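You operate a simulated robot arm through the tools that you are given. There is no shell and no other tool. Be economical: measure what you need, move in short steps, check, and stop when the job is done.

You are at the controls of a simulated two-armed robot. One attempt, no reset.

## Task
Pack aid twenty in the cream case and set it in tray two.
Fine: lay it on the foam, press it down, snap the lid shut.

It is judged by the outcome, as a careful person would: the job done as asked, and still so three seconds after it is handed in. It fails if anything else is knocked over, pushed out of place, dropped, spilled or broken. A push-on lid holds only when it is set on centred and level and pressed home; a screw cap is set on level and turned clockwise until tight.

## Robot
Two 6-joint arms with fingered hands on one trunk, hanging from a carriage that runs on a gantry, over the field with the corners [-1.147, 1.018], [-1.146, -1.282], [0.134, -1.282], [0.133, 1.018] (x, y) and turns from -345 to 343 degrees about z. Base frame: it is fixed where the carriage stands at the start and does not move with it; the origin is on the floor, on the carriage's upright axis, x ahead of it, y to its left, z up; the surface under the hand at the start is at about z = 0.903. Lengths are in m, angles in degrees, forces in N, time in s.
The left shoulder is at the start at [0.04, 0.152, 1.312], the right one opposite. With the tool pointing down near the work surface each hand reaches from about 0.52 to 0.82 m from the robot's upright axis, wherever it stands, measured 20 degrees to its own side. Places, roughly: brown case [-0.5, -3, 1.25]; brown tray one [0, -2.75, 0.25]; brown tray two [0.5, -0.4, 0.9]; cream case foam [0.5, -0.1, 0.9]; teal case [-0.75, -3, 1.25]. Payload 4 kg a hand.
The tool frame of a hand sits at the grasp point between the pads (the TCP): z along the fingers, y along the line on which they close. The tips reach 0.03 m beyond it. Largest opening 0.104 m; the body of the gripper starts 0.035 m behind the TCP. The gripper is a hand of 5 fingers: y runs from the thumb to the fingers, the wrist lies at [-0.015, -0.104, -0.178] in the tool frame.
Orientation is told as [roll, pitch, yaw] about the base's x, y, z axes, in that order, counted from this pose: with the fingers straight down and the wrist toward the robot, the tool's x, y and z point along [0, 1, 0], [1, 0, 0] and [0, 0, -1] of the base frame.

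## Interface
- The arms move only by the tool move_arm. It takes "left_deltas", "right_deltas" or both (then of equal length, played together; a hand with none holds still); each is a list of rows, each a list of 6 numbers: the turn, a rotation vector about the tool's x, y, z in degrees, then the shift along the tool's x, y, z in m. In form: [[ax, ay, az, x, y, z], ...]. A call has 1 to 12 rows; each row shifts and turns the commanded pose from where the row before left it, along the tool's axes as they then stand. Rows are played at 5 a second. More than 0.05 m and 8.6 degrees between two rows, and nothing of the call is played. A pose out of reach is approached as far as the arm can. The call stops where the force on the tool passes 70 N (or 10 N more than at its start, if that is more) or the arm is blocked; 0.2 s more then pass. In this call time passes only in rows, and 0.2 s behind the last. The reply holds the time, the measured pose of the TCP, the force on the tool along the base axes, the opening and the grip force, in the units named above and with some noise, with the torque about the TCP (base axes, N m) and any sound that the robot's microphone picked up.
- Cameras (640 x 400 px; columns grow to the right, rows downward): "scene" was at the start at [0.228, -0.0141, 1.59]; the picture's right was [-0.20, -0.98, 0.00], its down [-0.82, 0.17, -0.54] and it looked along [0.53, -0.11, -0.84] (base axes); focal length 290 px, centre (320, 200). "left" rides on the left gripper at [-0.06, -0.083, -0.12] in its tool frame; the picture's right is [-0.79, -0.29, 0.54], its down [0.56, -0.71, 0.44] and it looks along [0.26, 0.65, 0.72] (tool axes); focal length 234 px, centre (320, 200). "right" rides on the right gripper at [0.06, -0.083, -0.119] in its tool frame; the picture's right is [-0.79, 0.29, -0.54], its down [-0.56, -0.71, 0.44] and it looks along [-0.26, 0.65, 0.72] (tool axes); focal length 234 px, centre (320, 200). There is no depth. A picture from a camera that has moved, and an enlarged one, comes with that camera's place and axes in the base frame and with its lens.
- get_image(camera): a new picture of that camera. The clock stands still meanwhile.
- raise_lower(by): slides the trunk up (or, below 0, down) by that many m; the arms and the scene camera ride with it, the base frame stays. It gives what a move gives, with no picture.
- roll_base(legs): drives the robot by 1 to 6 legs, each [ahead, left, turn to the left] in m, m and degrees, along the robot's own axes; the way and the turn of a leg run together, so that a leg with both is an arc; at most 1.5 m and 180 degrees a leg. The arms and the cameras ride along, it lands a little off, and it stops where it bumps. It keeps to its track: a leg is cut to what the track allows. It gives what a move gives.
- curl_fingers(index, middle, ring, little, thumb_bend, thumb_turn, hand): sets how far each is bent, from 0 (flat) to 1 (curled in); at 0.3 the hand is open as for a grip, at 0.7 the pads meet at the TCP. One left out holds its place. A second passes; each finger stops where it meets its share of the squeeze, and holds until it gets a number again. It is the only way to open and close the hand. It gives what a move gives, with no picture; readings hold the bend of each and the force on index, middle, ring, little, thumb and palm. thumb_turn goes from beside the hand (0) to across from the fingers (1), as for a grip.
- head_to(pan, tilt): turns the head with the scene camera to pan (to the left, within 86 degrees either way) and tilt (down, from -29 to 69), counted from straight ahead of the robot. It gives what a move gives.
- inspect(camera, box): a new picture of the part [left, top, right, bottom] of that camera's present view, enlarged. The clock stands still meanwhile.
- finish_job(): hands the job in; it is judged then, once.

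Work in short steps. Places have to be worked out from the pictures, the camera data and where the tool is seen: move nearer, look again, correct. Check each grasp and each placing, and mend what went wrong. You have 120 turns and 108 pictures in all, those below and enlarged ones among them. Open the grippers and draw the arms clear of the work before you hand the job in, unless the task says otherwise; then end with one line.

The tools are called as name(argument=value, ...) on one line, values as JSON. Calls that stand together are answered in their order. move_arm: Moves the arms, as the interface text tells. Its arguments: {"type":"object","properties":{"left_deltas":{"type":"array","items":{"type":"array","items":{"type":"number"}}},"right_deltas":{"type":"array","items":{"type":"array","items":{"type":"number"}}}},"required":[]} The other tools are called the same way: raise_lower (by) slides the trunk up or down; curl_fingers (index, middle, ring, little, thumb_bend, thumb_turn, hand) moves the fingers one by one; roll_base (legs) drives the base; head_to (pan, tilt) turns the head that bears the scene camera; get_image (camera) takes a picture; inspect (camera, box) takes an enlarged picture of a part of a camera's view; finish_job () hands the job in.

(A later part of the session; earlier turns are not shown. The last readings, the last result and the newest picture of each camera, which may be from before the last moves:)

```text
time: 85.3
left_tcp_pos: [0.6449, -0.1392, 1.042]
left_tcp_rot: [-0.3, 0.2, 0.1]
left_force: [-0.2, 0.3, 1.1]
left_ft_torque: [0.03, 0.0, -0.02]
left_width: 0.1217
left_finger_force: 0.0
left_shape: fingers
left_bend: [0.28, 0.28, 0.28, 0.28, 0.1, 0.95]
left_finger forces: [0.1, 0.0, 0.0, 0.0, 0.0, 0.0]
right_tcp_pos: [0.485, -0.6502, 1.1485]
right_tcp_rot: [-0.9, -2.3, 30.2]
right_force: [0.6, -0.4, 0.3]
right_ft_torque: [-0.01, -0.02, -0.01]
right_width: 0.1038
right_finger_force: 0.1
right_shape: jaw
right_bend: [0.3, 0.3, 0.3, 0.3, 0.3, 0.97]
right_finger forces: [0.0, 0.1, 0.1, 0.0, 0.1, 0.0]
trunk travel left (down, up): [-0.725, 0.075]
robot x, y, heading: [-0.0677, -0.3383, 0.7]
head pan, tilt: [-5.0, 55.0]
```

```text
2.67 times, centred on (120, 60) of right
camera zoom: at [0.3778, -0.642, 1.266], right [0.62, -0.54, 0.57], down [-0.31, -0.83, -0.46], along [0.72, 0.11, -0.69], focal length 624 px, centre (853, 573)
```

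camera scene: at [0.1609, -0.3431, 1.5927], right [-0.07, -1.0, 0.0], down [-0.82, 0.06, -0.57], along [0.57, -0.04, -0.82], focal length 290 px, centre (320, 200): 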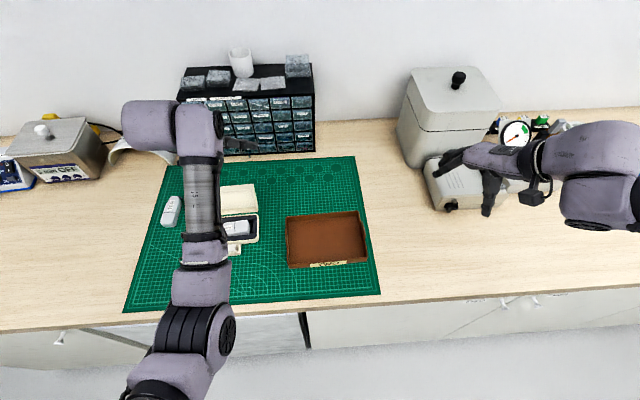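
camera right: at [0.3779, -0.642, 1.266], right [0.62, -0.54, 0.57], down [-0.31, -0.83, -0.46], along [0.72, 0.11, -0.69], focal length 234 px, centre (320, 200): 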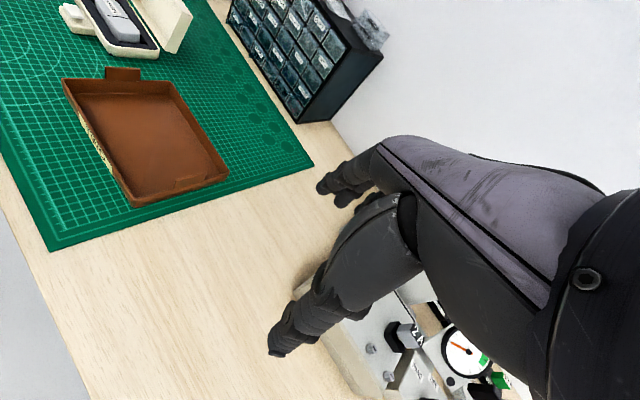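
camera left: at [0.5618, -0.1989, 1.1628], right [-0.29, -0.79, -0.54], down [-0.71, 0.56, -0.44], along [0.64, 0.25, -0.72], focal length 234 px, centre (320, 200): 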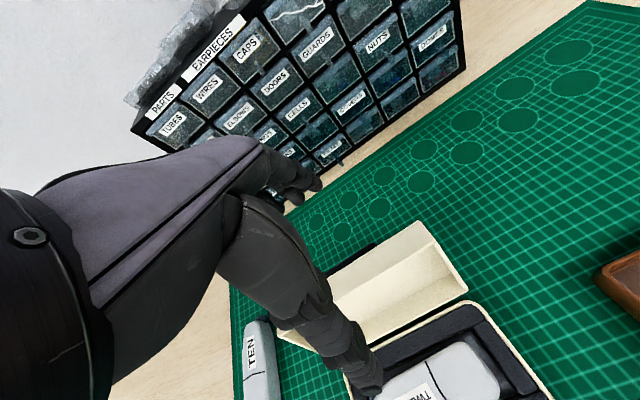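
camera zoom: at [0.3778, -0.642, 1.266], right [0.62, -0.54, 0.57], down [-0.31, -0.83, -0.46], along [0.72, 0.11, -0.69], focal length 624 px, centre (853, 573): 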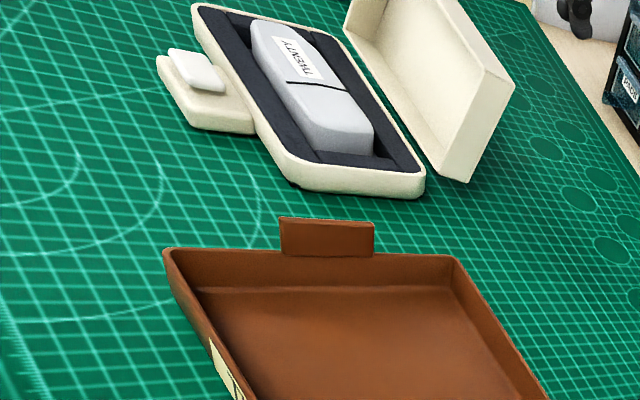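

The right camera shows the lid tilted back about 25° with the aid fully in its recess. The fingers are behind the lid, so I lower another 3.5 cm.

move_arm(left_deltas=[[0, 0, 0, 0, 0, 0.012], [0, 0, 0, 0, 0, 0.012], [0, 0, 0, 0, 0, 0.01]])

get_image(camera="left")

head_to(pan=25, tilt=52)

get_image(camera="scene")

```text
time: 86.2
left_tcp_pos: [0.6456, -0.1392, 1.0062]
left_tcp_rot: [-0.3, 0.2, 0.1]
left_force: [-0.3, 0.6, 0.7]
left_ft_torque: [0.01, -0.02, 0.0]
left_width: 0.1221
left_finger_force: 0.1
left_shape: fingers
left_bend: [0.28, 0.28, 0.28, 0.28, 0.1, 0.95]
left_finger forces: [0.0, 0.1, 0.0, 0.1, 0.1, 0.0]
right_tcp_pos: [0.4847, -0.6504, 1.149]
right_tcp_rot: [-0.8, -2.4, 30.2]
right_force: [-0.5, -0.4, -0.2]
right_ft_torque: [0.02, 0.01, 0.01]
right_width: 0.1037
right_finger_force: 0.0
right_shape: jaw
right_bend: [0.3, 0.3, 0.3, 0.3, 0.3, 0.97]
right_finger forces: [0.1, 0.0, 0.0, 0.1, 0.0, 0.0]
trunk travel left (down, up): [-0.725, 0.075]
robot x, y, heading: [-0.069, -0.3386, 0.9]
head pan, tilt: [-5.0, 55.0]
```

```text
39 pictures are left
camera left: at [0.5628, -0.1995, 1.1266], right [-0.29, -0.79, -0.54], down [-0.71, 0.56, -0.44], along [0.64, 0.25, -0.72], focal length 234 px, centre (320, 200)
```

left: 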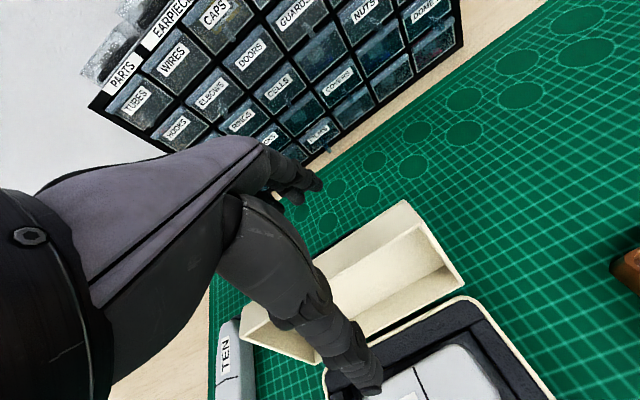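

```text
time: 87.1
left_tcp_pos: [0.6462, -0.1397, 1.0058]
left_tcp_rot: [-0.3, 0.2, 0.0]
left_force: [-0.1, 0.1, -0.9]
left_ft_torque: [0.0, 0.04, 0.0]
left_width: 0.1215
left_finger_force: 0.1
left_shape: fingers
left_bend: [0.28, 0.28, 0.28, 0.28, 0.1, 0.95]
left_finger forces: [0.0, 0.1, 0.0, 0.1, 0.0, 0.0]
right_tcp_pos: [0.486, -0.6505, 1.1486]
right_tcp_rot: [-0.8, -2.4, 30.1]
right_force: [-0.3, 0.0, 0.1]
right_ft_torque: [0.01, 0.01, -0.01]
right_width: 0.1039
right_finger_force: 0.0
right_shape: jaw
right_bend: [0.3, 0.3, 0.3, 0.3, 0.3, 0.97]
right_finger forces: [0.1, 0.0, 0.1, 0.1, 0.1, 0.1]
trunk travel left (down, up): [-0.725, 0.075]
robot x, y, heading: [-0.0722, -0.3429, 1.1]
head pan, tilt: [25.0, 52.0]
```

```text
38 pictures are left
camera scene: at [0.1566, -0.3052, 1.5965], right [0.44, -0.9, 0.0], down [-0.71, -0.34, -0.62], along [0.55, 0.27, -0.79], focal length 290 px, centre (320, 200)
```

scene: 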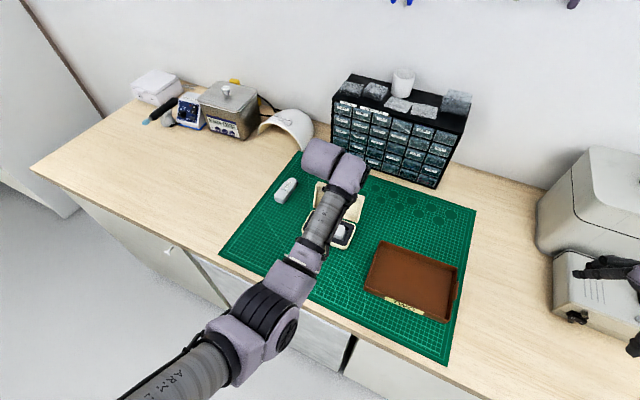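

No contact yet. I pull toward the robot in small steps so the fingers swing the lid up.

move_arm(left_deltas=[[0, 0, 0, 0, -0.012, 0], [0, 0, 0, 0, -0.012, 0], [0, 0, 0, 0, -0.012, 0]])

get_image(camera="left")

```text
time: 87.9
left_tcp_pos: [0.6104, -0.1402, 1.008]
left_tcp_rot: [-0.2, 0.2, 0.0]
left_force: [-0.1, 0.3, 0.0]
left_ft_torque: [0.0, -0.01, 0.0]
left_width: 0.1219
left_finger_force: 0.0
left_shape: fingers
left_bend: [0.28, 0.28, 0.28, 0.28, 0.1, 0.95]
left_finger forces: [0.0, 0.1, 0.0, 0.0, 0.1, 0.0]
right_tcp_pos: [0.4862, -0.6496, 1.1487]
right_tcp_rot: [-0.8, -2.5, 30.3]
right_force: [-0.4, 0.4, -0.4]
right_ft_torque: [0.02, -0.02, 0.0]
right_width: 0.1037
right_finger_force: 0.1
right_shape: jaw
right_bend: [0.3, 0.3, 0.3, 0.3, 0.3, 0.97]
right_finger forces: [0.0, 0.1, 0.0, 0.1, 0.0, 0.0]
trunk travel left (down, up): [-0.725, 0.075]
robot x, y, heading: [-0.0716, -0.3434, 0.9]
head pan, tilt: [25.0, 52.0]
```

```text
37 pictures are left
camera left: at [0.5264, -0.2, 1.128], right [-0.29, -0.79, -0.54], down [-0.71, 0.56, -0.44], along [0.64, 0.25, -0.72], focal length 234 px, centre (320, 200)
```

left: 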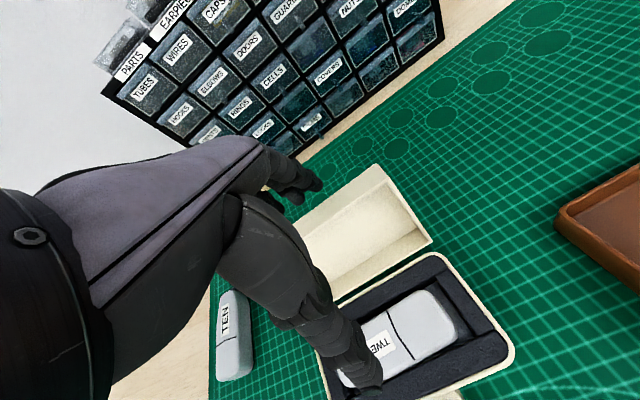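

move_arm(left_deltas=[[0, 0, 0, 0, -0.012, 0], [0, 0, 0, 0, -0.012, 0], [0, 0, 0, 0, -0.012, 0]])

get_image(camera="left")

```text
time: 88.7
left_tcp_pos: [0.5721, -0.141, 1.009]
left_tcp_rot: [-0.3, 0.0, 0.0]
left_force: [2.2, -0.9, 3.2]
left_ft_torque: [-0.01, -0.24, -0.02]
left_width: 0.1241
left_finger_force: 2.4
left_shape: fingers
left_bend: [0.27, 0.27, 0.28, 0.28, 0.1, 0.95]
left_finger forces: [2.3, 2.6, 0.1, 0.1, 0.0, 0.0]
right_tcp_pos: [0.4856, -0.6509, 1.1497]
right_tcp_rot: [-0.7, -2.5, 30.2]
right_force: [0.1, 0.1, 0.6]
right_ft_torque: [0.0, 0.03, -0.03]
right_width: 0.1041
right_finger_force: 0.0
right_shape: jaw
right_bend: [0.3, 0.3, 0.3, 0.3, 0.3, 0.97]
right_finger forces: [0.0, 0.0, 0.0, 0.0, 0.0, 0.1]
trunk travel left (down, up): [-0.725, 0.075]
robot x, y, heading: [-0.0692, -0.3413, 1.0]
head pan, tilt: [25.0, 52.0]
```

```text
36 pictures are left
camera left: at [0.4892, -0.2014, 1.1293], right [-0.29, -0.79, -0.54], down [-0.71, 0.56, -0.44], along [0.65, 0.25, -0.72], focal length 234 px, centre (320, 200)
```

left: 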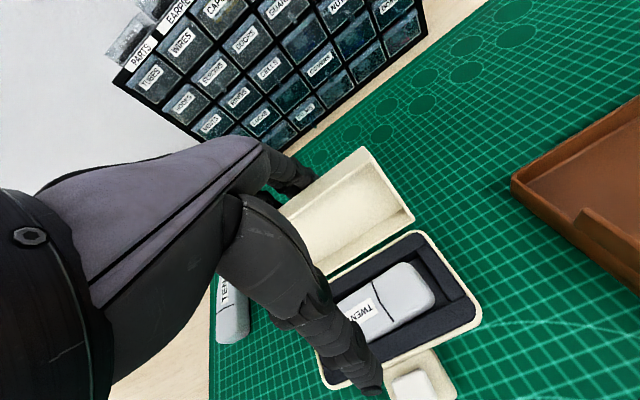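

Fingers touch the back of the lid with a few newtons. I keep pulling.

move_arm(left_deltas=[[0, 0, 0, 0, -0.01, 0], [0, 0, 0, 0, -0.01, 0], [0, 0, 0, 0, -0.01, 0]])

get_image(camera="left")

```text
time: 89.5
left_tcp_pos: [0.5429, -0.1407, 1.0086]
left_tcp_rot: [-0.3, 0.2, 0.0]
left_force: [3.7, 0.1, 3.3]
left_ft_torque: [-0.01, -0.27, -0.02]
left_width: 0.1246
left_finger_force: 2.3
left_shape: fingers
left_bend: [0.27, 0.27, 0.28, 0.28, 0.1, 0.95]
left_finger forces: [2.5, 2.8, 0.0, 0.0, 0.1, 0.0]
right_tcp_pos: [0.4858, -0.6514, 1.1502]
right_tcp_rot: [-0.7, -2.5, 30.2]
right_force: [0.5, 0.8, -0.3]
right_ft_torque: [0.0, 0.0, 0.01]
right_width: 0.1038
right_finger_force: 0.1
right_shape: jaw
right_bend: [0.3, 0.3, 0.3, 0.3, 0.3, 0.97]
right_finger forces: [0.0, 0.0, 0.1, 0.1, 0.1, 0.1]
trunk travel left (down, up): [-0.725, 0.075]
robot x, y, heading: [-0.065, -0.3416, 0.8]
head pan, tilt: [25.0, 52.0]
```

```text
35 pictures are left
camera left: at [0.4597, -0.2004, 1.1294], right [-0.29, -0.79, -0.54], down [-0.71, 0.56, -0.44], along [0.65, 0.25, -0.72], focal length 234 px, centre (320, 200)
```

left: 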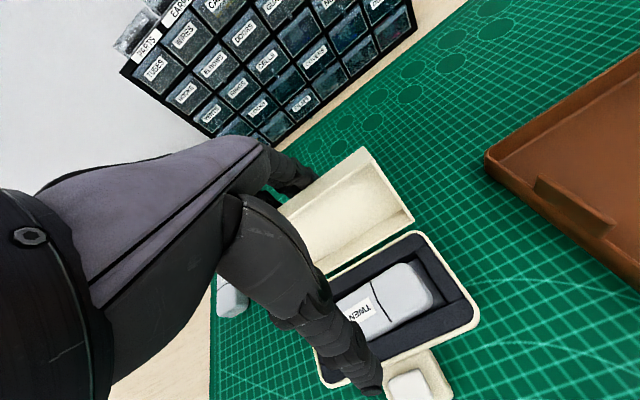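

The case itself slid about 3 cm with the hand instead of the lid turning. The fingers press partly downward on the lid's edge. I stop and view it from the right camera.

inspect(camera="right", box=[0, 0, 240, 150])

```text
2.67 times, centred on (120, 75) of right
camera zoom: at [0.3784, -0.6419, 1.2662], right [0.62, -0.54, 0.57], down [-0.31, -0.83, -0.46], along [0.72, 0.11, -0.69], focal length 624 px, centre (853, 533)
```

zoom: 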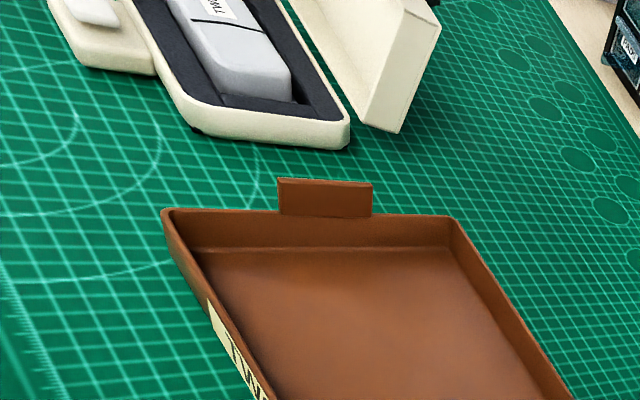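

The fingers were slanted over the lid's top edge. I'll back off, flatten the fingers so they hang vertically, raise slightly, and retry with a horizontal pull at the lid's top.

move_arm(left_deltas=[[0, 0, 0, 0, 0.015, 0], [0, 0, 0, 0, 0.015, -0.012]])

curl_fingers(hand="left", index=0.0, middle=0.0, ring=0.0, little=0.0, thumb_bend=0.0)

get_image(camera="left")

```text
time: 90.1
left_tcp_pos: [0.5731, -0.139, 1.0194]
left_tcp_rot: [-0.2, 0.1, -0.1]
left_force: [-0.3, -0.2, -0.2]
left_ft_torque: [0.01, -0.02, -0.05]
left_width: 0.1222
left_finger_force: 0.2
left_shape: fingers
left_bend: [0.28, 0.28, 0.28, 0.28, 0.1, 0.95]
left_finger forces: [0.1, 0.0, 0.0, 0.0, 0.1, 0.0]
right_tcp_pos: [0.4864, -0.6498, 1.1485]
right_tcp_rot: [-0.7, -2.4, 30.2]
right_force: [1.3, 0.5, 0.2]
right_ft_torque: [0.0, 0.01, 0.0]
right_width: 0.1037
right_finger_force: 0.0
right_shape: jaw
right_bend: [0.3, 0.3, 0.3, 0.3, 0.3, 0.97]
right_finger forces: [0.0, 0.1, 0.0, 0.0, 0.1, 0.1]
trunk travel left (down, up): [-0.725, 0.075]
robot x, y, heading: [-0.0695, -0.3412, 1.0]
head pan, tilt: [25.0, 52.0]
```

```text
time: 91.1
left_tcp_pos: [0.5732, -0.139, 1.0199]
left_tcp_rot: [-0.2, 0.2, 0.0]
left_force: [-0.5, 0.5, 0.1]
left_ft_torque: [-0.04, 0.01, -0.01]
left_width: 0.1605
left_finger_force: 0.1
left_shape: fingers
left_bend: [0.0, 0.0, 0.0, 0.0, 0.0, 0.95]
left_finger forces: [0.0, 0.1, 0.0, 0.1, 0.0, 0.0]
right_tcp_pos: [0.4859, -0.6501, 1.1499]
right_tcp_rot: [-0.7, -2.3, 30.2]
right_force: [0.2, 0.3, 0.1]
right_ft_torque: [0.02, 0.0, 0.01]
right_width: 0.1038
right_finger_force: 0.0
right_shape: jaw
right_bend: [0.3, 0.3, 0.3, 0.3, 0.3, 0.97]
right_finger forces: [0.0, 0.1, 0.0, 0.1, 0.1, 0.0]
trunk travel left (down, up): [-0.725, 0.075]
robot x, y, heading: [-0.0639, -0.3424, 1.1]
head pan, tilt: [25.0, 52.0]
```

```text
33 pictures are left
camera left: at [0.4901, -0.1987, 1.1408], right [-0.29, -0.79, -0.54], down [-0.71, 0.56, -0.44], along [0.64, 0.25, -0.72], focal length 234 px, centre (320, 200)
```

left: 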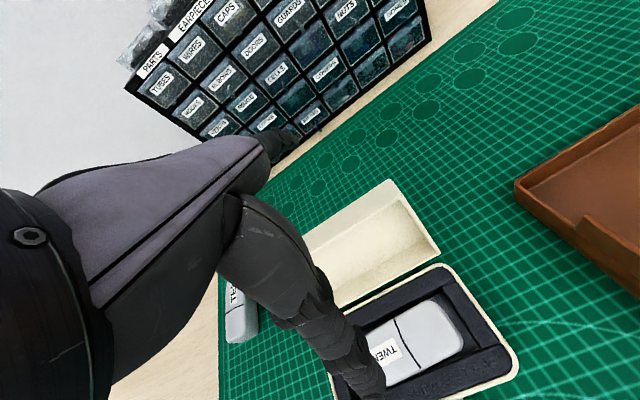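

Flat fingers splay outward, while more bend makes the fingertips hook inward. I'll raise, set the bend to about 0.5, and lower so the tips hook behind the lid's top.

move_arm(left_deltas=[[0, 0, 0, 0, 0.01, -0.03], [0, 0, 0, 0, 0.03, -0.02], [0, 0, 0, 0, 0.022, 0]])

curl_fingers(hand="left", index=0.5, middle=0.5, ring=0.5, little=0.5, thumb_bend=0.1)

get_image(camera="left")

```text
time: 91.9
left_tcp_pos: [0.6349, -0.1402, 1.0668]
left_tcp_rot: [-0.3, 0.3, 0.0]
left_force: [-0.5, 0.8, 0.5]
left_ft_torque: [0.0, 0.03, -0.02]
left_width: 0.1603
left_finger_force: 0.1
left_shape: fingers
left_bend: [0.0, 0.0, 0.0, 0.0, 0.0, 0.95]
left_finger forces: [0.1, 0.1, 0.1, 0.1, 0.0, 0.0]
right_tcp_pos: [0.485, -0.6506, 1.1484]
right_tcp_rot: [-0.8, -2.5, 30.2]
right_force: [-0.5, -0.7, 0.1]
right_ft_torque: [0.0, -0.02, 0.03]
right_width: 0.1041
right_finger_force: 0.1
right_shape: jaw
right_bend: [0.3, 0.3, 0.3, 0.3, 0.3, 0.97]
right_finger forces: [0.0, 0.0, 0.0, 0.1, 0.1, 0.0]
trunk travel left (down, up): [-0.725, 0.075]
robot x, y, heading: [-0.0691, -0.3419, 1.0]
head pan, tilt: [25.0, 52.0]
```

```text
time: 92.9
left_tcp_pos: [0.6342, -0.141, 1.067]
left_tcp_rot: [-0.2, 0.2, 0.1]
left_force: [-0.1, 0.3, 0.6]
left_ft_torque: [-0.03, -0.03, 0.0]
left_width: 0.0942
left_finger_force: 0.1
left_shape: fingers
left_bend: [0.5, 0.5, 0.5, 0.5, 0.1, 0.95]
left_finger forces: [0.0, 0.0, 0.0, 0.0, 0.1, 0.0]
right_tcp_pos: [0.4851, -0.6501, 1.1496]
right_tcp_rot: [-0.8, -2.3, 30.2]
right_force: [0.0, 1.0, 0.0]
right_ft_torque: [0.04, 0.01, 0.02]
right_width: 0.1036
right_finger_force: 0.0
right_shape: jaw
right_bend: [0.3, 0.3, 0.3, 0.3, 0.3, 0.97]
right_finger forces: [0.0, 0.0, 0.0, 0.0, 0.1, 0.1]
trunk travel left (down, up): [-0.725, 0.075]
robot x, y, heading: [-0.0693, -0.3375, 0.9]
head pan, tilt: [25.0, 52.0]
```

```text
32 pictures are left
camera left: at [0.5511, -0.2007, 1.1875], right [-0.29, -0.79, -0.54], down [-0.71, 0.56, -0.44], along [0.64, 0.25, -0.72], focal length 234 px, centre (320, 200)
```

left: 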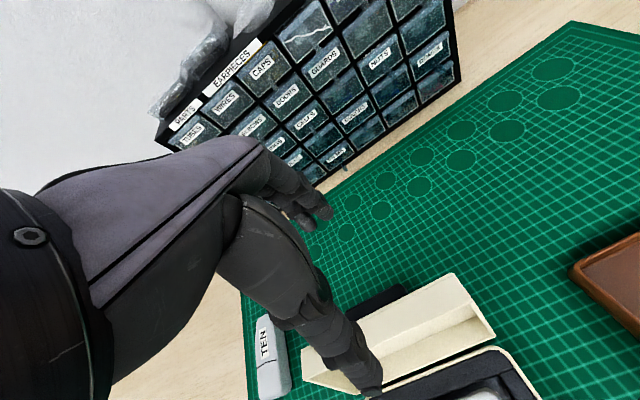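

The lid's top is at about x 0.59–0.62. I lower so the hooked fingertips sit behind its upper back edge, thumb flat.

curl_fingers(hand="left", thumb_bend=0.0)

move_arm(left_deltas=[[0, 0, 0, 0, 0.003, 0.025], [0, 0, 0, 0, 0, 0.02], [0, 0, 0, 0, 0, 0.02]])

move_arm(left_deltas=[[0, 0, 0, 0, -0.01, 0], [0, 0, 0, 0, -0.01, 0]])

get_image(camera="left")

```text
time: 93.9
left_tcp_pos: [0.635, -0.1421, 1.0664]
left_tcp_rot: [-0.4, 0.2, 0.0]
left_force: [0.1, -0.3, -0.2]
left_ft_torque: [-0.03, -0.02, 0.02]
left_width: 0.0976
left_finger_force: 0.1
left_shape: fingers
left_bend: [0.5, 0.5, 0.5, 0.5, 0.0, 0.95]
left_finger forces: [0.0, 0.0, 0.0, 0.0, 0.1, 0.0]
right_tcp_pos: [0.4852, -0.6503, 1.1485]
right_tcp_rot: [-0.8, -2.4, 30.2]
right_force: [0.7, -0.1, 0.5]
right_ft_torque: [-0.04, 0.03, -0.01]
right_width: 0.1039
right_finger_force: 0.1
right_shape: jaw
right_bend: [0.3, 0.3, 0.3, 0.3, 0.3, 0.97]
right_finger forces: [0.0, 0.1, 0.1, 0.0, 0.0, 0.1]
trunk travel left (down, up): [-0.725, 0.075]
robot x, y, heading: [-0.0707, -0.3372, 0.9]
head pan, tilt: [25.0, 52.0]
```

```text
time: 94.7
left_tcp_pos: [0.6368, -0.1414, 1.0028]
left_tcp_rot: [-0.4, 0.1, 0.0]
left_force: [-0.3, 0.1, 1.3]
left_ft_torque: [-0.02, 0.11, -0.01]
left_width: 0.0979
left_finger_force: 0.6
left_shape: fingers
left_bend: [0.5, 0.5, 0.5, 0.5, 0.0, 0.95]
left_finger forces: [0.0, 0.0, 0.1, 0.0, 1.9, 0.0]
right_tcp_pos: [0.4853, -0.6497, 1.1496]
right_tcp_rot: [-0.8, -2.5, 30.2]
right_force: [0.0, 0.0, 0.1]
right_ft_torque: [0.0, -0.01, 0.0]
right_width: 0.1037
right_finger_force: 0.0
right_shape: jaw
right_bend: [0.3, 0.3, 0.3, 0.3, 0.3, 0.97]
right_finger forces: [0.0, 0.0, 0.0, 0.0, 0.0, 0.0]
trunk travel left (down, up): [-0.725, 0.075]
robot x, y, heading: [-0.07, -0.34, 0.8]
head pan, tilt: [25.0, 52.0]
```

```text
time: 95.3
left_tcp_pos: [0.6174, -0.1403, 1.0015]
left_tcp_rot: [-0.2, 0.2, 0.0]
left_force: [0.0, -0.2, -0.2]
left_ft_torque: [-0.02, 0.0, -0.03]
left_width: 0.0975
left_finger_force: 0.1
left_shape: fingers
left_bend: [0.5, 0.5, 0.5, 0.5, 0.0, 0.95]
left_finger forces: [0.1, 0.1, 0.0, 0.0, 0.0, 0.0]
right_tcp_pos: [0.4859, -0.6519, 1.1498]
right_tcp_rot: [-0.8, -2.4, 30.2]
right_force: [0.1, 1.3, -1.1]
right_ft_torque: [0.0, -0.01, 0.02]
right_width: 0.1039
right_finger_force: 0.0
right_shape: jaw
right_bend: [0.3, 0.3, 0.3, 0.3, 0.3, 0.97]
right_finger forces: [0.1, 0.0, 0.0, 0.0, 0.1, 0.1]
trunk travel left (down, up): [-0.725, 0.075]
robot x, y, heading: [-0.0745, -0.3415, 1.0]
head pan, tilt: [25.0, 52.0]
```

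```text
31 pictures are left
camera left: at [0.5343, -0.1999, 1.1229], right [-0.29, -0.79, -0.54], down [-0.71, 0.56, -0.44], along [0.64, 0.25, -0.72], focal length 234 px, centre (320, 200)
```

left: 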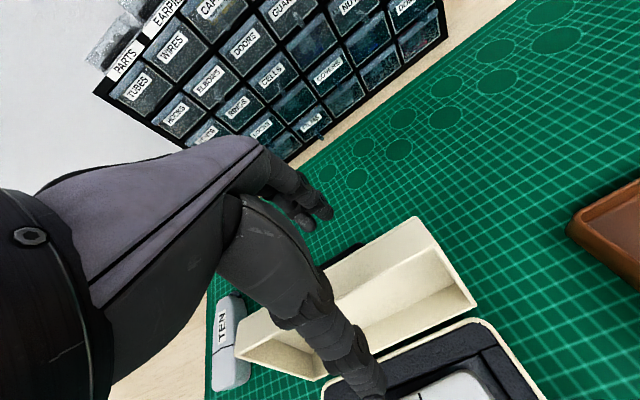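

move_arm(left_deltas=[[0, 0, 0, 0, -0.01, 0], [0, 0, 0, 0, -0.01, 0], [0, 0, 0, 0, -0.01, 0]])

get_image(camera="left")

```text
time: 96.1
left_tcp_pos: [0.5864, -0.1396, 1.0026]
left_tcp_rot: [-0.3, 0.2, 0.0]
left_force: [0.6, -0.2, -0.8]
left_ft_torque: [-0.02, 0.03, 0.0]
left_width: 0.0978
left_finger_force: 0.0
left_shape: fingers
left_bend: [0.5, 0.5, 0.5, 0.5, 0.0, 0.95]
left_finger forces: [0.0, 0.0, 0.0, 0.0, 0.0, 0.0]
right_tcp_pos: [0.4857, -0.6499, 1.1488]
right_tcp_rot: [-0.8, -2.5, 30.1]
right_force: [0.9, 0.9, 0.1]
right_ft_torque: [-0.03, -0.02, 0.0]
right_width: 0.1036
right_finger_force: 0.0
right_shape: jaw
right_bend: [0.3, 0.3, 0.3, 0.3, 0.3, 0.97]
right_finger forces: [0.1, 0.0, 0.1, 0.1, 0.0, 0.0]
trunk travel left (down, up): [-0.725, 0.075]
robot x, y, heading: [-0.0725, -0.3396, 1.1]
head pan, tilt: [25.0, 52.0]
```

```text
30 pictures are left
camera left: at [0.5033, -0.1992, 1.123], right [-0.29, -0.79, -0.54], down [-0.71, 0.56, -0.44], along [0.64, 0.25, -0.72], focal length 234 px, centre (320, 200)
```

left: 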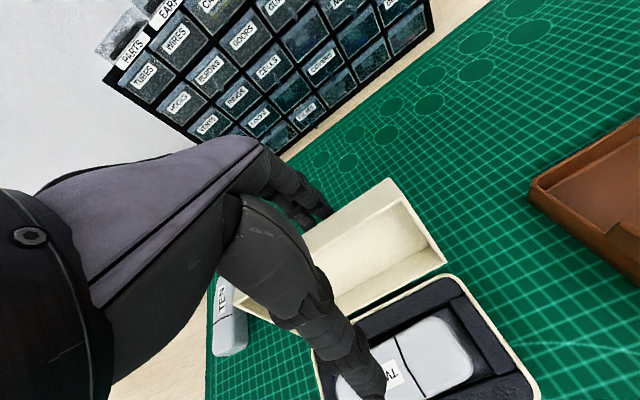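

The fingertips are now right at the lid's back edge. I pull on in small steps.

move_arm(left_deltas=[[0, 0, 0, 0, -0.008, 0], [0, 0, 0, 0, -0.008, 0], [0, 0, 0, 0, -0.008, 0]])

get_image(camera="left")

```text
time: 96.9
left_tcp_pos: [0.5626, -0.1402, 1.0026]
left_tcp_rot: [-0.3, 0.2, 0.0]
left_force: [0.6, -0.7, -0.2]
left_ft_torque: [0.0, 0.0, 0.01]
left_width: 0.0985
left_finger_force: 0.1
left_shape: fingers
left_bend: [0.49, 0.5, 0.5, 0.5, 0.0, 0.95]
left_finger forces: [0.4, 0.0, 0.1, 0.0, 0.0, 0.0]
right_tcp_pos: [0.4862, -0.6513, 1.1492]
right_tcp_rot: [-0.8, -2.4, 30.3]
right_force: [-0.3, 0.0, 0.3]
right_ft_torque: [0.01, -0.01, 0.01]
right_width: 0.1041
right_finger_force: 0.0
right_shape: jaw
right_bend: [0.3, 0.3, 0.3, 0.3, 0.3, 0.97]
right_finger forces: [0.0, 0.1, 0.0, 0.1, 0.0, 0.1]
trunk travel left (down, up): [-0.725, 0.075]
robot x, y, heading: [-0.0698, -0.3366, 0.6]
head pan, tilt: [25.0, 52.0]
```

```text
29 pictures are left
camera left: at [0.4795, -0.2002, 1.1239], right [-0.29, -0.79, -0.54], down [-0.71, 0.56, -0.44], along [0.64, 0.25, -0.72], focal length 234 px, centre (320, 200)
```

left: 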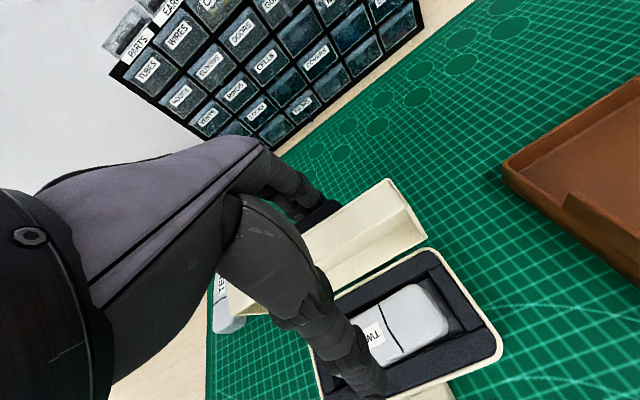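

The lid is swinging now and the case stays still. I continue pulling.

move_arm(left_deltas=[[0, 0, 0, 0, -0.008, 0], [0, 0, 0, 0, -0.008, 0], [0, 0, 0, 0, -0.008, 0]])

get_image(camera="left")

```text
time: 97.7
left_tcp_pos: [0.5397, -0.1413, 1.0033]
left_tcp_rot: [-0.3, 0.2, -0.1]
left_force: [0.5, 0.9, 0.8]
left_ft_torque: [-0.01, 0.01, 0.05]
left_width: 0.0978
left_finger_force: 0.2
left_shape: fingers
left_bend: [0.5, 0.5, 0.5, 0.5, 0.0, 0.95]
left_finger forces: [0.2, 0.1, 0.1, 0.0, 0.0, 0.0]
right_tcp_pos: [0.4851, -0.651, 1.1494]
right_tcp_rot: [-0.9, -2.4, 30.3]
right_force: [0.4, -1.0, 0.9]
right_ft_torque: [0.03, 0.01, 0.03]
right_width: 0.1036
right_finger_force: 0.1
right_shape: jaw
right_bend: [0.3, 0.3, 0.3, 0.3, 0.3, 0.97]
right_finger forces: [0.0, 0.0, 0.0, 0.1, 0.0, 0.0]
trunk travel left (down, up): [-0.725, 0.075]
robot x, y, heading: [-0.0723, -0.3373, 0.7]
head pan, tilt: [25.0, 52.0]
```

```text
28 pictures are left
camera left: at [0.4563, -0.2, 1.1232], right [-0.29, -0.79, -0.54], down [-0.71, 0.56, -0.44], along [0.64, 0.25, -0.72], focal length 234 px, centre (320, 200)
```

left: 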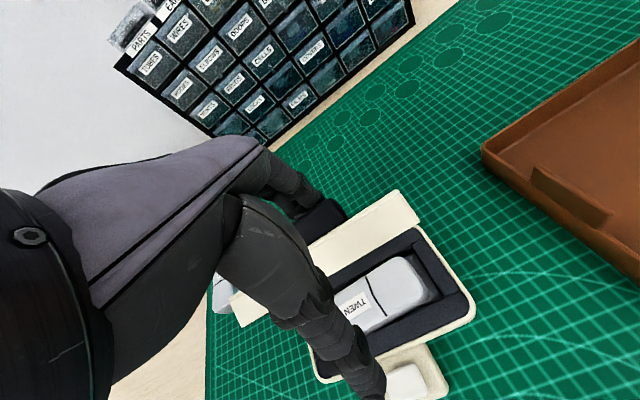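

The lid is past upright. I keep pulling and start lowering slightly so it folds down.

move_arm(left_deltas=[[0, 0, 0, 0, -0.01, 0], [0, 0, 0, 0, -0.01, 0], [0, 0, 0, 0, -0.01, 0]])

get_image(camera="left")

```text
time: 98.5
left_tcp_pos: [0.5101, -0.1383, 1.003]
left_tcp_rot: [-0.3, 0.2, 0.1]
left_force: [0.5, -0.1, 0.6]
left_ft_torque: [-0.01, -0.01, -0.03]
left_width: 0.0979
left_finger_force: 0.1
left_shape: fingers
left_bend: [0.5, 0.5, 0.5, 0.5, 0.0, 0.95]
left_finger forces: [0.1, 0.0, 0.0, 0.0, 0.1, 0.0]
right_tcp_pos: [0.485, -0.6502, 1.1487]
right_tcp_rot: [-0.7, -2.3, 30.2]
right_force: [0.0, 0.0, -0.2]
right_ft_torque: [0.06, 0.0, 0.0]
right_width: 0.1038
right_finger_force: 0.1
right_shape: jaw
right_bend: [0.3, 0.3, 0.3, 0.3, 0.3, 0.97]
right_finger forces: [0.0, 0.0, 0.1, 0.1, 0.0, 0.1]
trunk travel left (down, up): [-0.725, 0.075]
robot x, y, heading: [-0.0692, -0.3406, 0.9]
head pan, tilt: [25.0, 52.0]
```

```text
27 pictures are left
camera left: at [0.4279, -0.1983, 1.124], right [-0.29, -0.79, -0.54], down [-0.71, 0.56, -0.44], along [0.64, 0.25, -0.72], focal length 234 px, centre (320, 200)
```

left: 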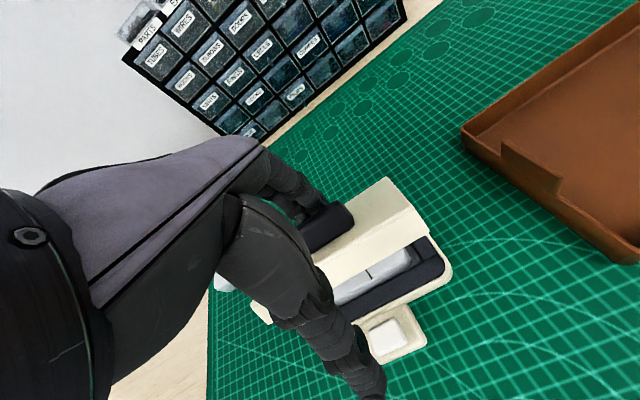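

The lid is folding over, and a dark handle bar shows on its top. I'll lift the hand clear, close the fingers, and push the lid down from above.

move_arm(left_deltas=[[0, 0, 0, 0, -0.01, 0], [0, 0, 0, 0, 0.01, -0.03], [0, 0, 0, 0, 0.0, -0.04]])

get_image(camera="left")

curl_fingers(hand="left", index=0.72, middle=0.72, ring=0.72, little=0.72, thumb_bend=0.6)

```text
time: 99.3
left_tcp_pos: [0.5103, -0.137, 1.0757]
left_tcp_rot: [-0.3, 0.2, 0.0]
left_force: [0.5, -0.5, -0.9]
left_ft_torque: [0.0, -0.03, 0.01]
left_width: 0.0976
left_finger_force: 0.0
left_shape: fingers
left_bend: [0.5, 0.5, 0.5, 0.5, 0.0, 0.95]
left_finger forces: [0.0, 0.0, 0.1, 0.0, 0.1, 0.1]
right_tcp_pos: [0.4854, -0.6508, 1.151]
right_tcp_rot: [-0.8, -2.4, 30.1]
right_force: [-0.9, -1.3, 0.2]
right_ft_torque: [-0.02, -0.01, -0.01]
right_width: 0.1037
right_finger_force: 0.0
right_shape: jaw
right_bend: [0.3, 0.3, 0.3, 0.3, 0.3, 0.97]
right_finger forces: [0.0, 0.0, 0.0, 0.0, 0.0, 0.1]
trunk travel left (down, up): [-0.725, 0.075]
robot x, y, heading: [-0.0712, -0.3404, 1.0]
head pan, tilt: [25.0, 52.0]
```

```text
26 pictures are left
camera left: at [0.4265, -0.1972, 1.1959], right [-0.29, -0.79, -0.54], down [-0.71, 0.56, -0.44], along [0.64, 0.25, -0.72], focal length 234 px, centre (320, 200)
```

left: 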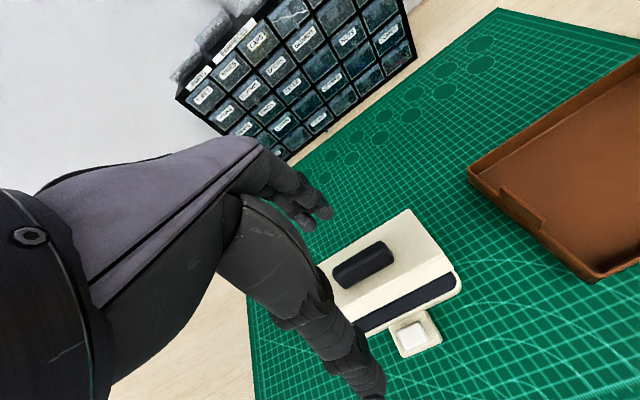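

```text
time: 100.3
left_tcp_pos: [0.51, -0.1375, 1.0751]
left_tcp_rot: [-0.3, 0.2, 0.0]
left_force: [-0.3, -0.3, -0.5]
left_ft_torque: [-0.03, 0.01, 0.02]
left_width: 0.0103
left_finger_force: 0.2
left_shape: fingers
left_bend: [0.72, 0.72, 0.72, 0.72, 0.6, 0.95]
left_finger forces: [0.0, 0.0, 0.1, 0.1, 0.1, 0.0]
right_tcp_pos: [0.4857, -0.6501, 1.1498]
right_tcp_rot: [-0.8, -2.4, 30.2]
right_force: [0.4, -0.2, -0.3]
right_ft_torque: [-0.01, 0.01, 0.06]
right_width: 0.1038
right_finger_force: 0.1
right_shape: jaw
right_bend: [0.3, 0.3, 0.3, 0.3, 0.3, 0.97]
right_finger forces: [0.0, 0.1, 0.1, 0.0, 0.0, 0.0]
trunk travel left (down, up): [-0.725, 0.075]
robot x, y, heading: [-0.0688, -0.339, 0.8]
head pan, tilt: [25.0, 52.0]
```

The lid is partly closed now, with a handle bar on top. I press near its front edge (x≈0.492) in front of the handle, descending gradually.

move_arm(left_deltas=[[0, 0, 0, -0.003, -0.018, 0.02], [0, 0, 0, 0, 0, 0.025], [0, 0, 0, 0, 0, 0.01], [0, 0, 0, 0, 0, 0.01]])

get_image(camera="left")

```text
time: 101.3
left_tcp_pos: [0.4905, -0.1417, 1.0096]
left_tcp_rot: [-0.3, 0.1, 0.0]
left_force: [-3.8, -0.4, 5.0]
left_ft_torque: [0.05, -0.02, 0.03]
left_width: 0.0105
left_finger_force: 3.3
left_shape: fingers
left_bend: [0.72, 0.73, 0.72, 0.72, 0.6, 0.95]
left_finger forces: [0.0, 6.2, 0.0, 0.0, 0.0, 0.0]
right_tcp_pos: [0.4845, -0.6507, 1.1493]
right_tcp_rot: [-0.8, -2.3, 30.2]
right_force: [-0.6, 0.5, 0.2]
right_ft_torque: [0.02, 0.0, 0.03]
right_width: 0.104
right_finger_force: 0.1
right_shape: jaw
right_bend: [0.3, 0.3, 0.3, 0.3, 0.3, 0.97]
right_finger forces: [0.0, 0.0, 0.0, 0.0, 0.0, 0.0]
trunk travel left (down, up): [-0.725, 0.075]
robot x, y, heading: [-0.0727, -0.3388, 1.0]
head pan, tilt: [25.0, 52.0]
```

```text
25 pictures are left
camera left: at [0.4078, -0.2014, 1.1316], right [-0.29, -0.79, -0.54], down [-0.71, 0.56, -0.44], along [0.65, 0.25, -0.72], focal length 234 px, centre (320, 200)
```

left: 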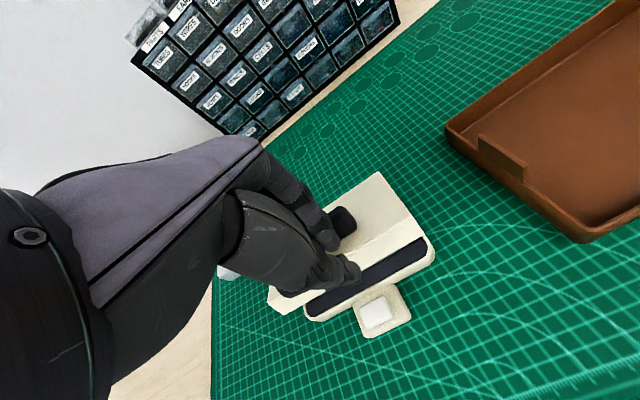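

The thumb is just ahead of the lid's front edge. I raise, shift 2.5 cm back so everything bears on the lid and handle, and press again.

move_arm(left_deltas=[[0, 0, 0, 0, -0.004, -0.03], [0, 0, 0, 0, 0.034, 0], [0, 0, 0, 0, 0, 0.012], [0, 0, 0, 0, 0, 0.01]])

get_image(camera="left")

```text
time: 102.3
left_tcp_pos: [0.5209, -0.1433, 1.0165]
left_tcp_rot: [-0.3, 0.3, -0.1]
left_force: [0.4, -0.3, 0.6]
left_ft_torque: [-0.03, 0.0, 0.02]
left_width: 0.0103
left_finger_force: 0.1
left_shape: fingers
left_bend: [0.72, 0.72, 0.72, 0.72, 0.6, 0.95]
left_finger forces: [0.0, 0.1, 0.0, 0.0, 0.0, 0.1]
right_tcp_pos: [0.4857, -0.649, 1.1487]
right_tcp_rot: [-0.7, -2.5, 30.1]
right_force: [1.2, 0.2, 0.3]
right_ft_torque: [0.02, 0.01, 0.01]
right_width: 0.1037
right_finger_force: 0.1
right_shape: jaw
right_bend: [0.3, 0.3, 0.3, 0.3, 0.3, 0.97]
right_finger forces: [0.1, 0.0, 0.0, 0.0, 0.1, 0.1]
trunk travel left (down, up): [-0.725, 0.075]
robot x, y, heading: [-0.0696, -0.3388, 0.8]
head pan, tilt: [25.0, 52.0]
```

```text
24 pictures are left
camera left: at [0.4378, -0.2027, 1.138], right [-0.29, -0.79, -0.54], down [-0.71, 0.56, -0.44], along [0.64, 0.25, -0.72], focal length 234 px, centre (320, 200)
```

left: 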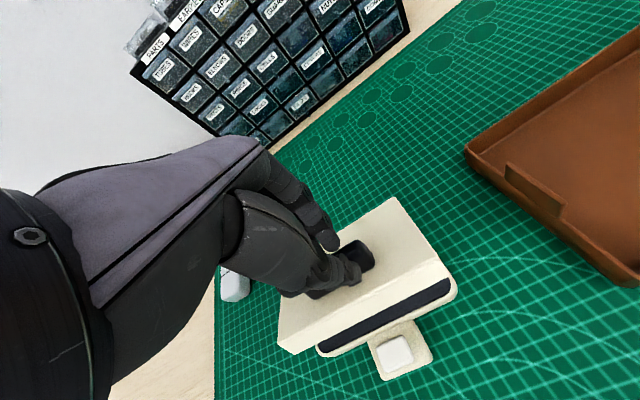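

Now the thumb is over the lid, just before the handle. I press down in steps.

move_arm(left_deltas=[[0, 0, 0, 0, 0, 0.008], [0, 0, 0, 0, 0, 0.006], [0, 0, 0, 0, 0, 0.006]])

get_image(camera="left")

```text
time: 103.1
left_tcp_pos: [0.5199, -0.1432, 0.9974]
left_tcp_rot: [-0.2, 0.2, 0.1]
left_force: [-1.9, 0.2, 2.3]
left_ft_torque: [-0.02, 0.11, -0.05]
left_width: 0.0155
left_finger_force: 1.4
left_shape: fingers
left_bend: [0.72, 0.72, 0.72, 0.72, 0.57, 0.94]
left_finger forces: [0.3, 0.0, 0.1, 0.1, 3.7, 0.0]
right_tcp_pos: [0.4866, -0.6497, 1.1501]
right_tcp_rot: [-0.9, -2.3, 30.2]
right_force: [0.2, -0.1, -0.1]
right_ft_torque: [-0.02, -0.01, 0.02]
right_width: 0.1039
right_finger_force: 0.1
right_shape: jaw
right_bend: [0.3, 0.3, 0.3, 0.3, 0.3, 0.97]
right_finger forces: [0.1, 0.1, 0.0, 0.0, 0.1, 0.0]
trunk travel left (down, up): [-0.725, 0.075]
robot x, y, heading: [-0.0689, -0.3414, 1.1]
head pan, tilt: [25.0, 52.0]
```

```text
23 pictures are left
camera left: at [0.4374, -0.2023, 1.1173], right [-0.29, -0.79, -0.54], down [-0.71, 0.56, -0.44], along [0.64, 0.25, -0.72], focal length 234 px, centre (320, 200)
```

left: 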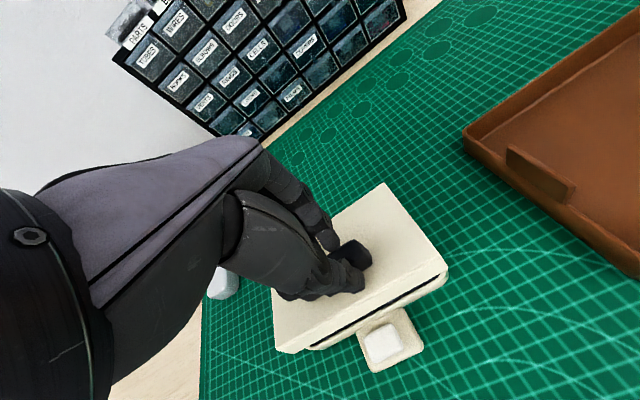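

The lid is almost down. I continue pressing and listen for the snap.

move_arm(left_deltas=[[0, 0, 0, 0, 0, 0.005], [0, 0, 0, 0, 0, 0.004], [0, 0, 0, 0, 0, 0.004]])

get_image(camera="left")

```text
time: 103.9
left_tcp_pos: [0.5218, -0.1447, 0.9843]
left_tcp_rot: [-0.3, 0.2, 0.0]
left_force: [-2.7, -0.6, 1.7]
left_ft_torque: [0.04, 0.06, -0.03]
left_width: 0.0142
left_finger_force: 1.7
left_shape: fingers
left_bend: [0.72, 0.72, 0.72, 0.72, 0.57, 0.94]
left_finger forces: [0.4, 0.0, 0.0, 0.0, 2.8, 0.0]
right_tcp_pos: [0.4851, -0.6505, 1.1489]
right_tcp_rot: [-0.9, -2.4, 30.1]
right_force: [-0.1, 0.6, 0.2]
right_ft_torque: [-0.03, 0.01, 0.02]
right_width: 0.1038
right_finger_force: 0.0
right_shape: jaw
right_bend: [0.3, 0.3, 0.3, 0.3, 0.3, 0.97]
right_finger forces: [0.0, 0.0, 0.0, 0.0, 0.0, 0.0]
trunk travel left (down, up): [-0.725, 0.075]
robot x, y, heading: [-0.0704, -0.3406, 0.9]
head pan, tilt: [25.0, 52.0]
```

```text
22 pictures are left
camera left: at [0.4379, -0.2036, 1.1048], right [-0.29, -0.79, -0.54], down [-0.71, 0.56, -0.44], along [0.64, 0.25, -0.72], focal length 234 px, centre (320, 200)
```

left: 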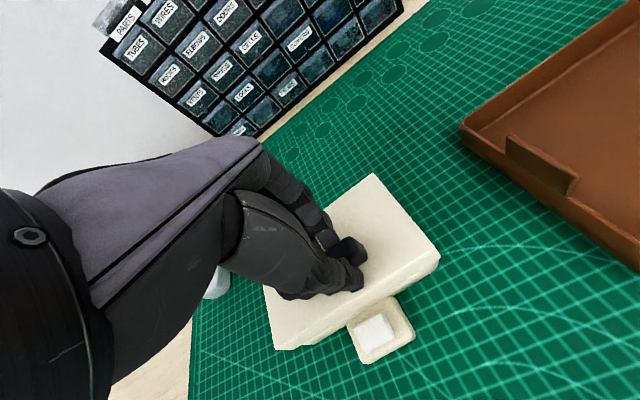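

move_arm(left_deltas=[[0, 0, 0, 0, 0, 0.004], [0, 0, 0, 0, 0, 0.004]])

move_arm(left_deltas=[[0, 0, 0, 0, 0, 0.003], [0, 0, 0, 0, 0, 0.003]])

inspect(camera="left", box=[240, 150, 480, 370])

```text
time: 104.5
left_tcp_pos: [0.5236, -0.1428, 0.9819]
left_tcp_rot: [-0.4, -0.3, 0.1]
left_force: [-5.3, -2.2, 27.5]
left_ft_torque: [-0.23, 1.0, 0.02]
left_width: 0.0171
left_finger_force: 15.3
left_shape: fingers
left_bend: [0.72, 0.72, 0.72, 0.72, 0.57, 0.94]
left_finger forces: [0.0, 0.0, 0.0, 0.0, 30.5, 0.0]
right_tcp_pos: [0.4864, -0.6494, 1.1511]
right_tcp_rot: [-0.7, -2.5, 30.2]
right_force: [-0.5, -0.8, 0.7]
right_ft_torque: [0.0, 0.0, 0.0]
right_width: 0.1039
right_finger_force: 0.1
right_shape: jaw
right_bend: [0.3, 0.3, 0.3, 0.3, 0.3, 0.97]
right_finger forces: [0.0, 0.0, 0.0, 0.0, 0.0, 0.0]
trunk travel left (down, up): [-0.725, 0.075]
robot x, y, heading: [-0.0715, -0.3398, 1.0]
head pan, tilt: [25.0, 52.0]
```

```text
time: 105.1
left_tcp_pos: [0.5279, -0.142, 0.98]
left_tcp_rot: [-0.3, -0.8, 0.1]
left_force: [-6.0, -4.1, 54.8]
left_ft_torque: [-0.41, 1.98, 0.02]
left_width: 0.021
left_finger_force: 31.4
left_shape: fingers
left_bend: [0.72, 0.72, 0.72, 0.72, 0.57, 0.93]
left_finger forces: [0.0, 0.1, 0.0, 0.1, 62.3, 0.0]
right_tcp_pos: [0.4867, -0.6501, 1.1514]
right_tcp_rot: [-0.8, -2.6, 30.2]
right_force: [-0.6, 0.1, 0.0]
right_ft_torque: [-0.04, 0.02, -0.01]
right_width: 0.1038
right_finger_force: 0.0
right_shape: jaw
right_bend: [0.3, 0.3, 0.3, 0.3, 0.3, 0.97]
right_finger forces: [0.1, 0.0, 0.1, 0.0, 0.1, 0.0]
trunk travel left (down, up): [-0.725, 0.075]
robot x, y, heading: [-0.0681, -0.3406, 1.0]
head pan, tilt: [25.0, 52.0]
```

```text
1.82 times, centred on (360, 260) of left
camera zoom: at [0.4418, -0.2019, 1.0989], right [-0.28, -0.79, -0.54], down [-0.7, 0.55, -0.45], along [0.66, 0.25, -0.71], focal length 426 px, centre (247, 91)
```

zoom: 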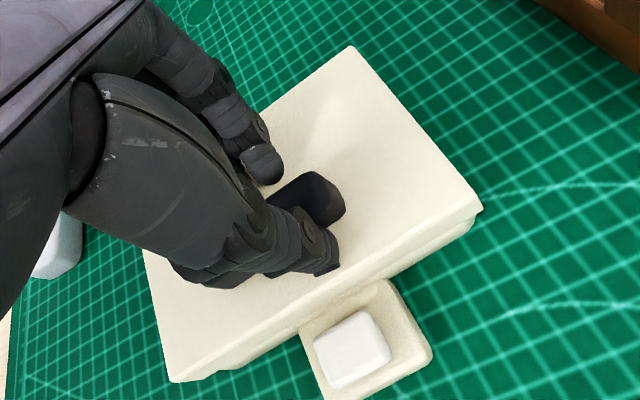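

55 N and no click yet. I press slightly more.

move_arm(left_deltas=[[0, 0, 0, 0, 0, 0.002], [0, 0, 0, 0, 0, 0.002]])

move_arm(left_deltas=[[0, 0, 0, 0, 0, -0.02], [0, 0, 0, 0, -0.01, -0.04], [0, 0, 0, 0.03, -0.02, -0.02], [0, 0, 0, 0.03, 0, 0]])

get_image(camera="left")

```text
time: 105.7
left_tcp_pos: [0.53, -0.142, 0.9831]
left_tcp_rot: [-0.5, -2.0, 0.3]
left_force: [-8.3, -4.3, 53.6]
left_ft_torque: [-0.5, 2.31, 0.11]
left_width: 0.0241
left_finger_force: 34.4
left_shape: fingers
left_bend: [0.72, 0.72, 0.72, 0.72, 0.54, 0.93]
left_finger forces: [0.0, 0.1, 0.0, 0.1, 69.6, 0.0]
right_tcp_pos: [0.4877, -0.6502, 1.1493]
right_tcp_rot: [-0.8, -2.5, 30.1]
right_force: [1.3, 0.0, 0.1]
right_ft_torque: [0.02, 0.03, 0.01]
right_width: 0.1038
right_finger_force: 0.1
right_shape: jaw
right_bend: [0.3, 0.3, 0.3, 0.3, 0.3, 0.97]
right_finger forces: [0.1, 0.0, 0.0, 0.0, 0.1, 0.1]
trunk travel left (down, up): [-0.725, 0.075]
robot x, y, heading: [-0.071, -0.3414, 1.1]
head pan, tilt: [25.0, 52.0]
stopped in row 2 (left hand): the force on the tool passed its limit at 72 N (the readings are from after the stop); the commanded pose is now the measured one
```

```text
time: 106.7
left_tcp_pos: [0.4957, -0.083, 1.0555]
left_tcp_rot: [-0.5, -1.0, 0.1]
left_force: [-0.6, -0.7, 0.2]
left_ft_torque: [0.05, 0.02, -0.02]
left_width: 0.0106
left_finger_force: 0.1
left_shape: fingers
left_bend: [0.72, 0.72, 0.72, 0.72, 0.6, 0.95]
left_finger forces: [0.0, 0.0, 0.0, 0.0, 0.0, 0.0]
right_tcp_pos: [0.4859, -0.6505, 1.1487]
right_tcp_rot: [-0.8, -2.4, 30.1]
right_force: [-0.5, -0.4, 0.2]
right_ft_torque: [-0.02, 0.01, 0.0]
right_width: 0.1037
right_finger_force: 0.0
right_shape: jaw
right_bend: [0.3, 0.3, 0.3, 0.3, 0.3, 0.97]
right_finger forces: [0.1, 0.0, 0.0, 0.0, 0.0, 0.0]
trunk travel left (down, up): [-0.725, 0.075]
robot x, y, heading: [-0.0695, -0.3441, 0.9]
head pan, tilt: [25.0, 52.0]
```

```text
20 pictures are left
camera left: at [0.4091, -0.1419, 1.1739], right [-0.28, -0.79, -0.54], down [-0.7, 0.55, -0.45], along [0.66, 0.25, -0.71], focal length 234 px, centre (320, 200)
```

left: 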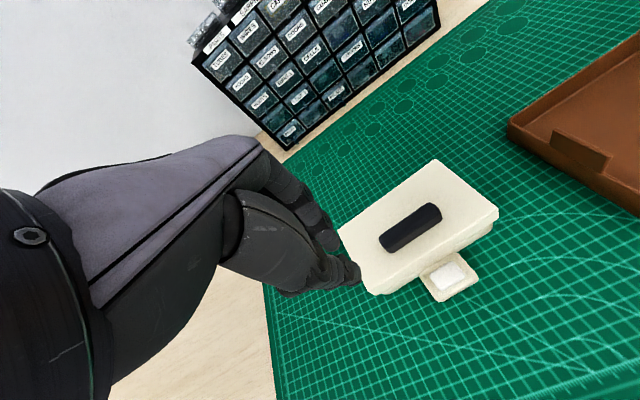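

The lid stays shut. I zoom in on the seam and front latch.

inspect(camera="left", box=[320, 150, 520, 310])

```text
2.50 times, centred on (420, 230) of left
camera zoom: at [0.4091, -0.1419, 1.1739], right [-0.28, -0.79, -0.54], down [-0.7, 0.55, -0.45], along [0.66, 0.25, -0.71], focal length 585 px, centre (70, 125)
```

zoom: 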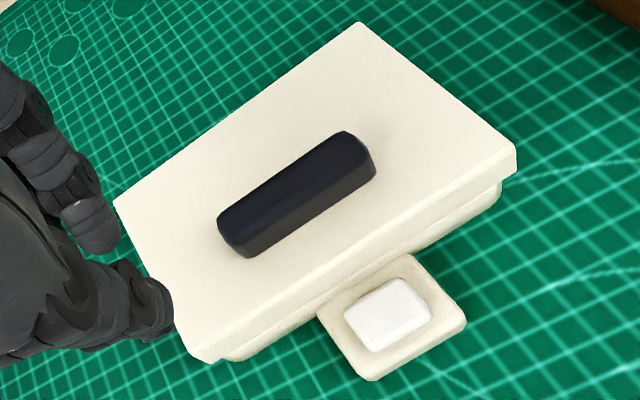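

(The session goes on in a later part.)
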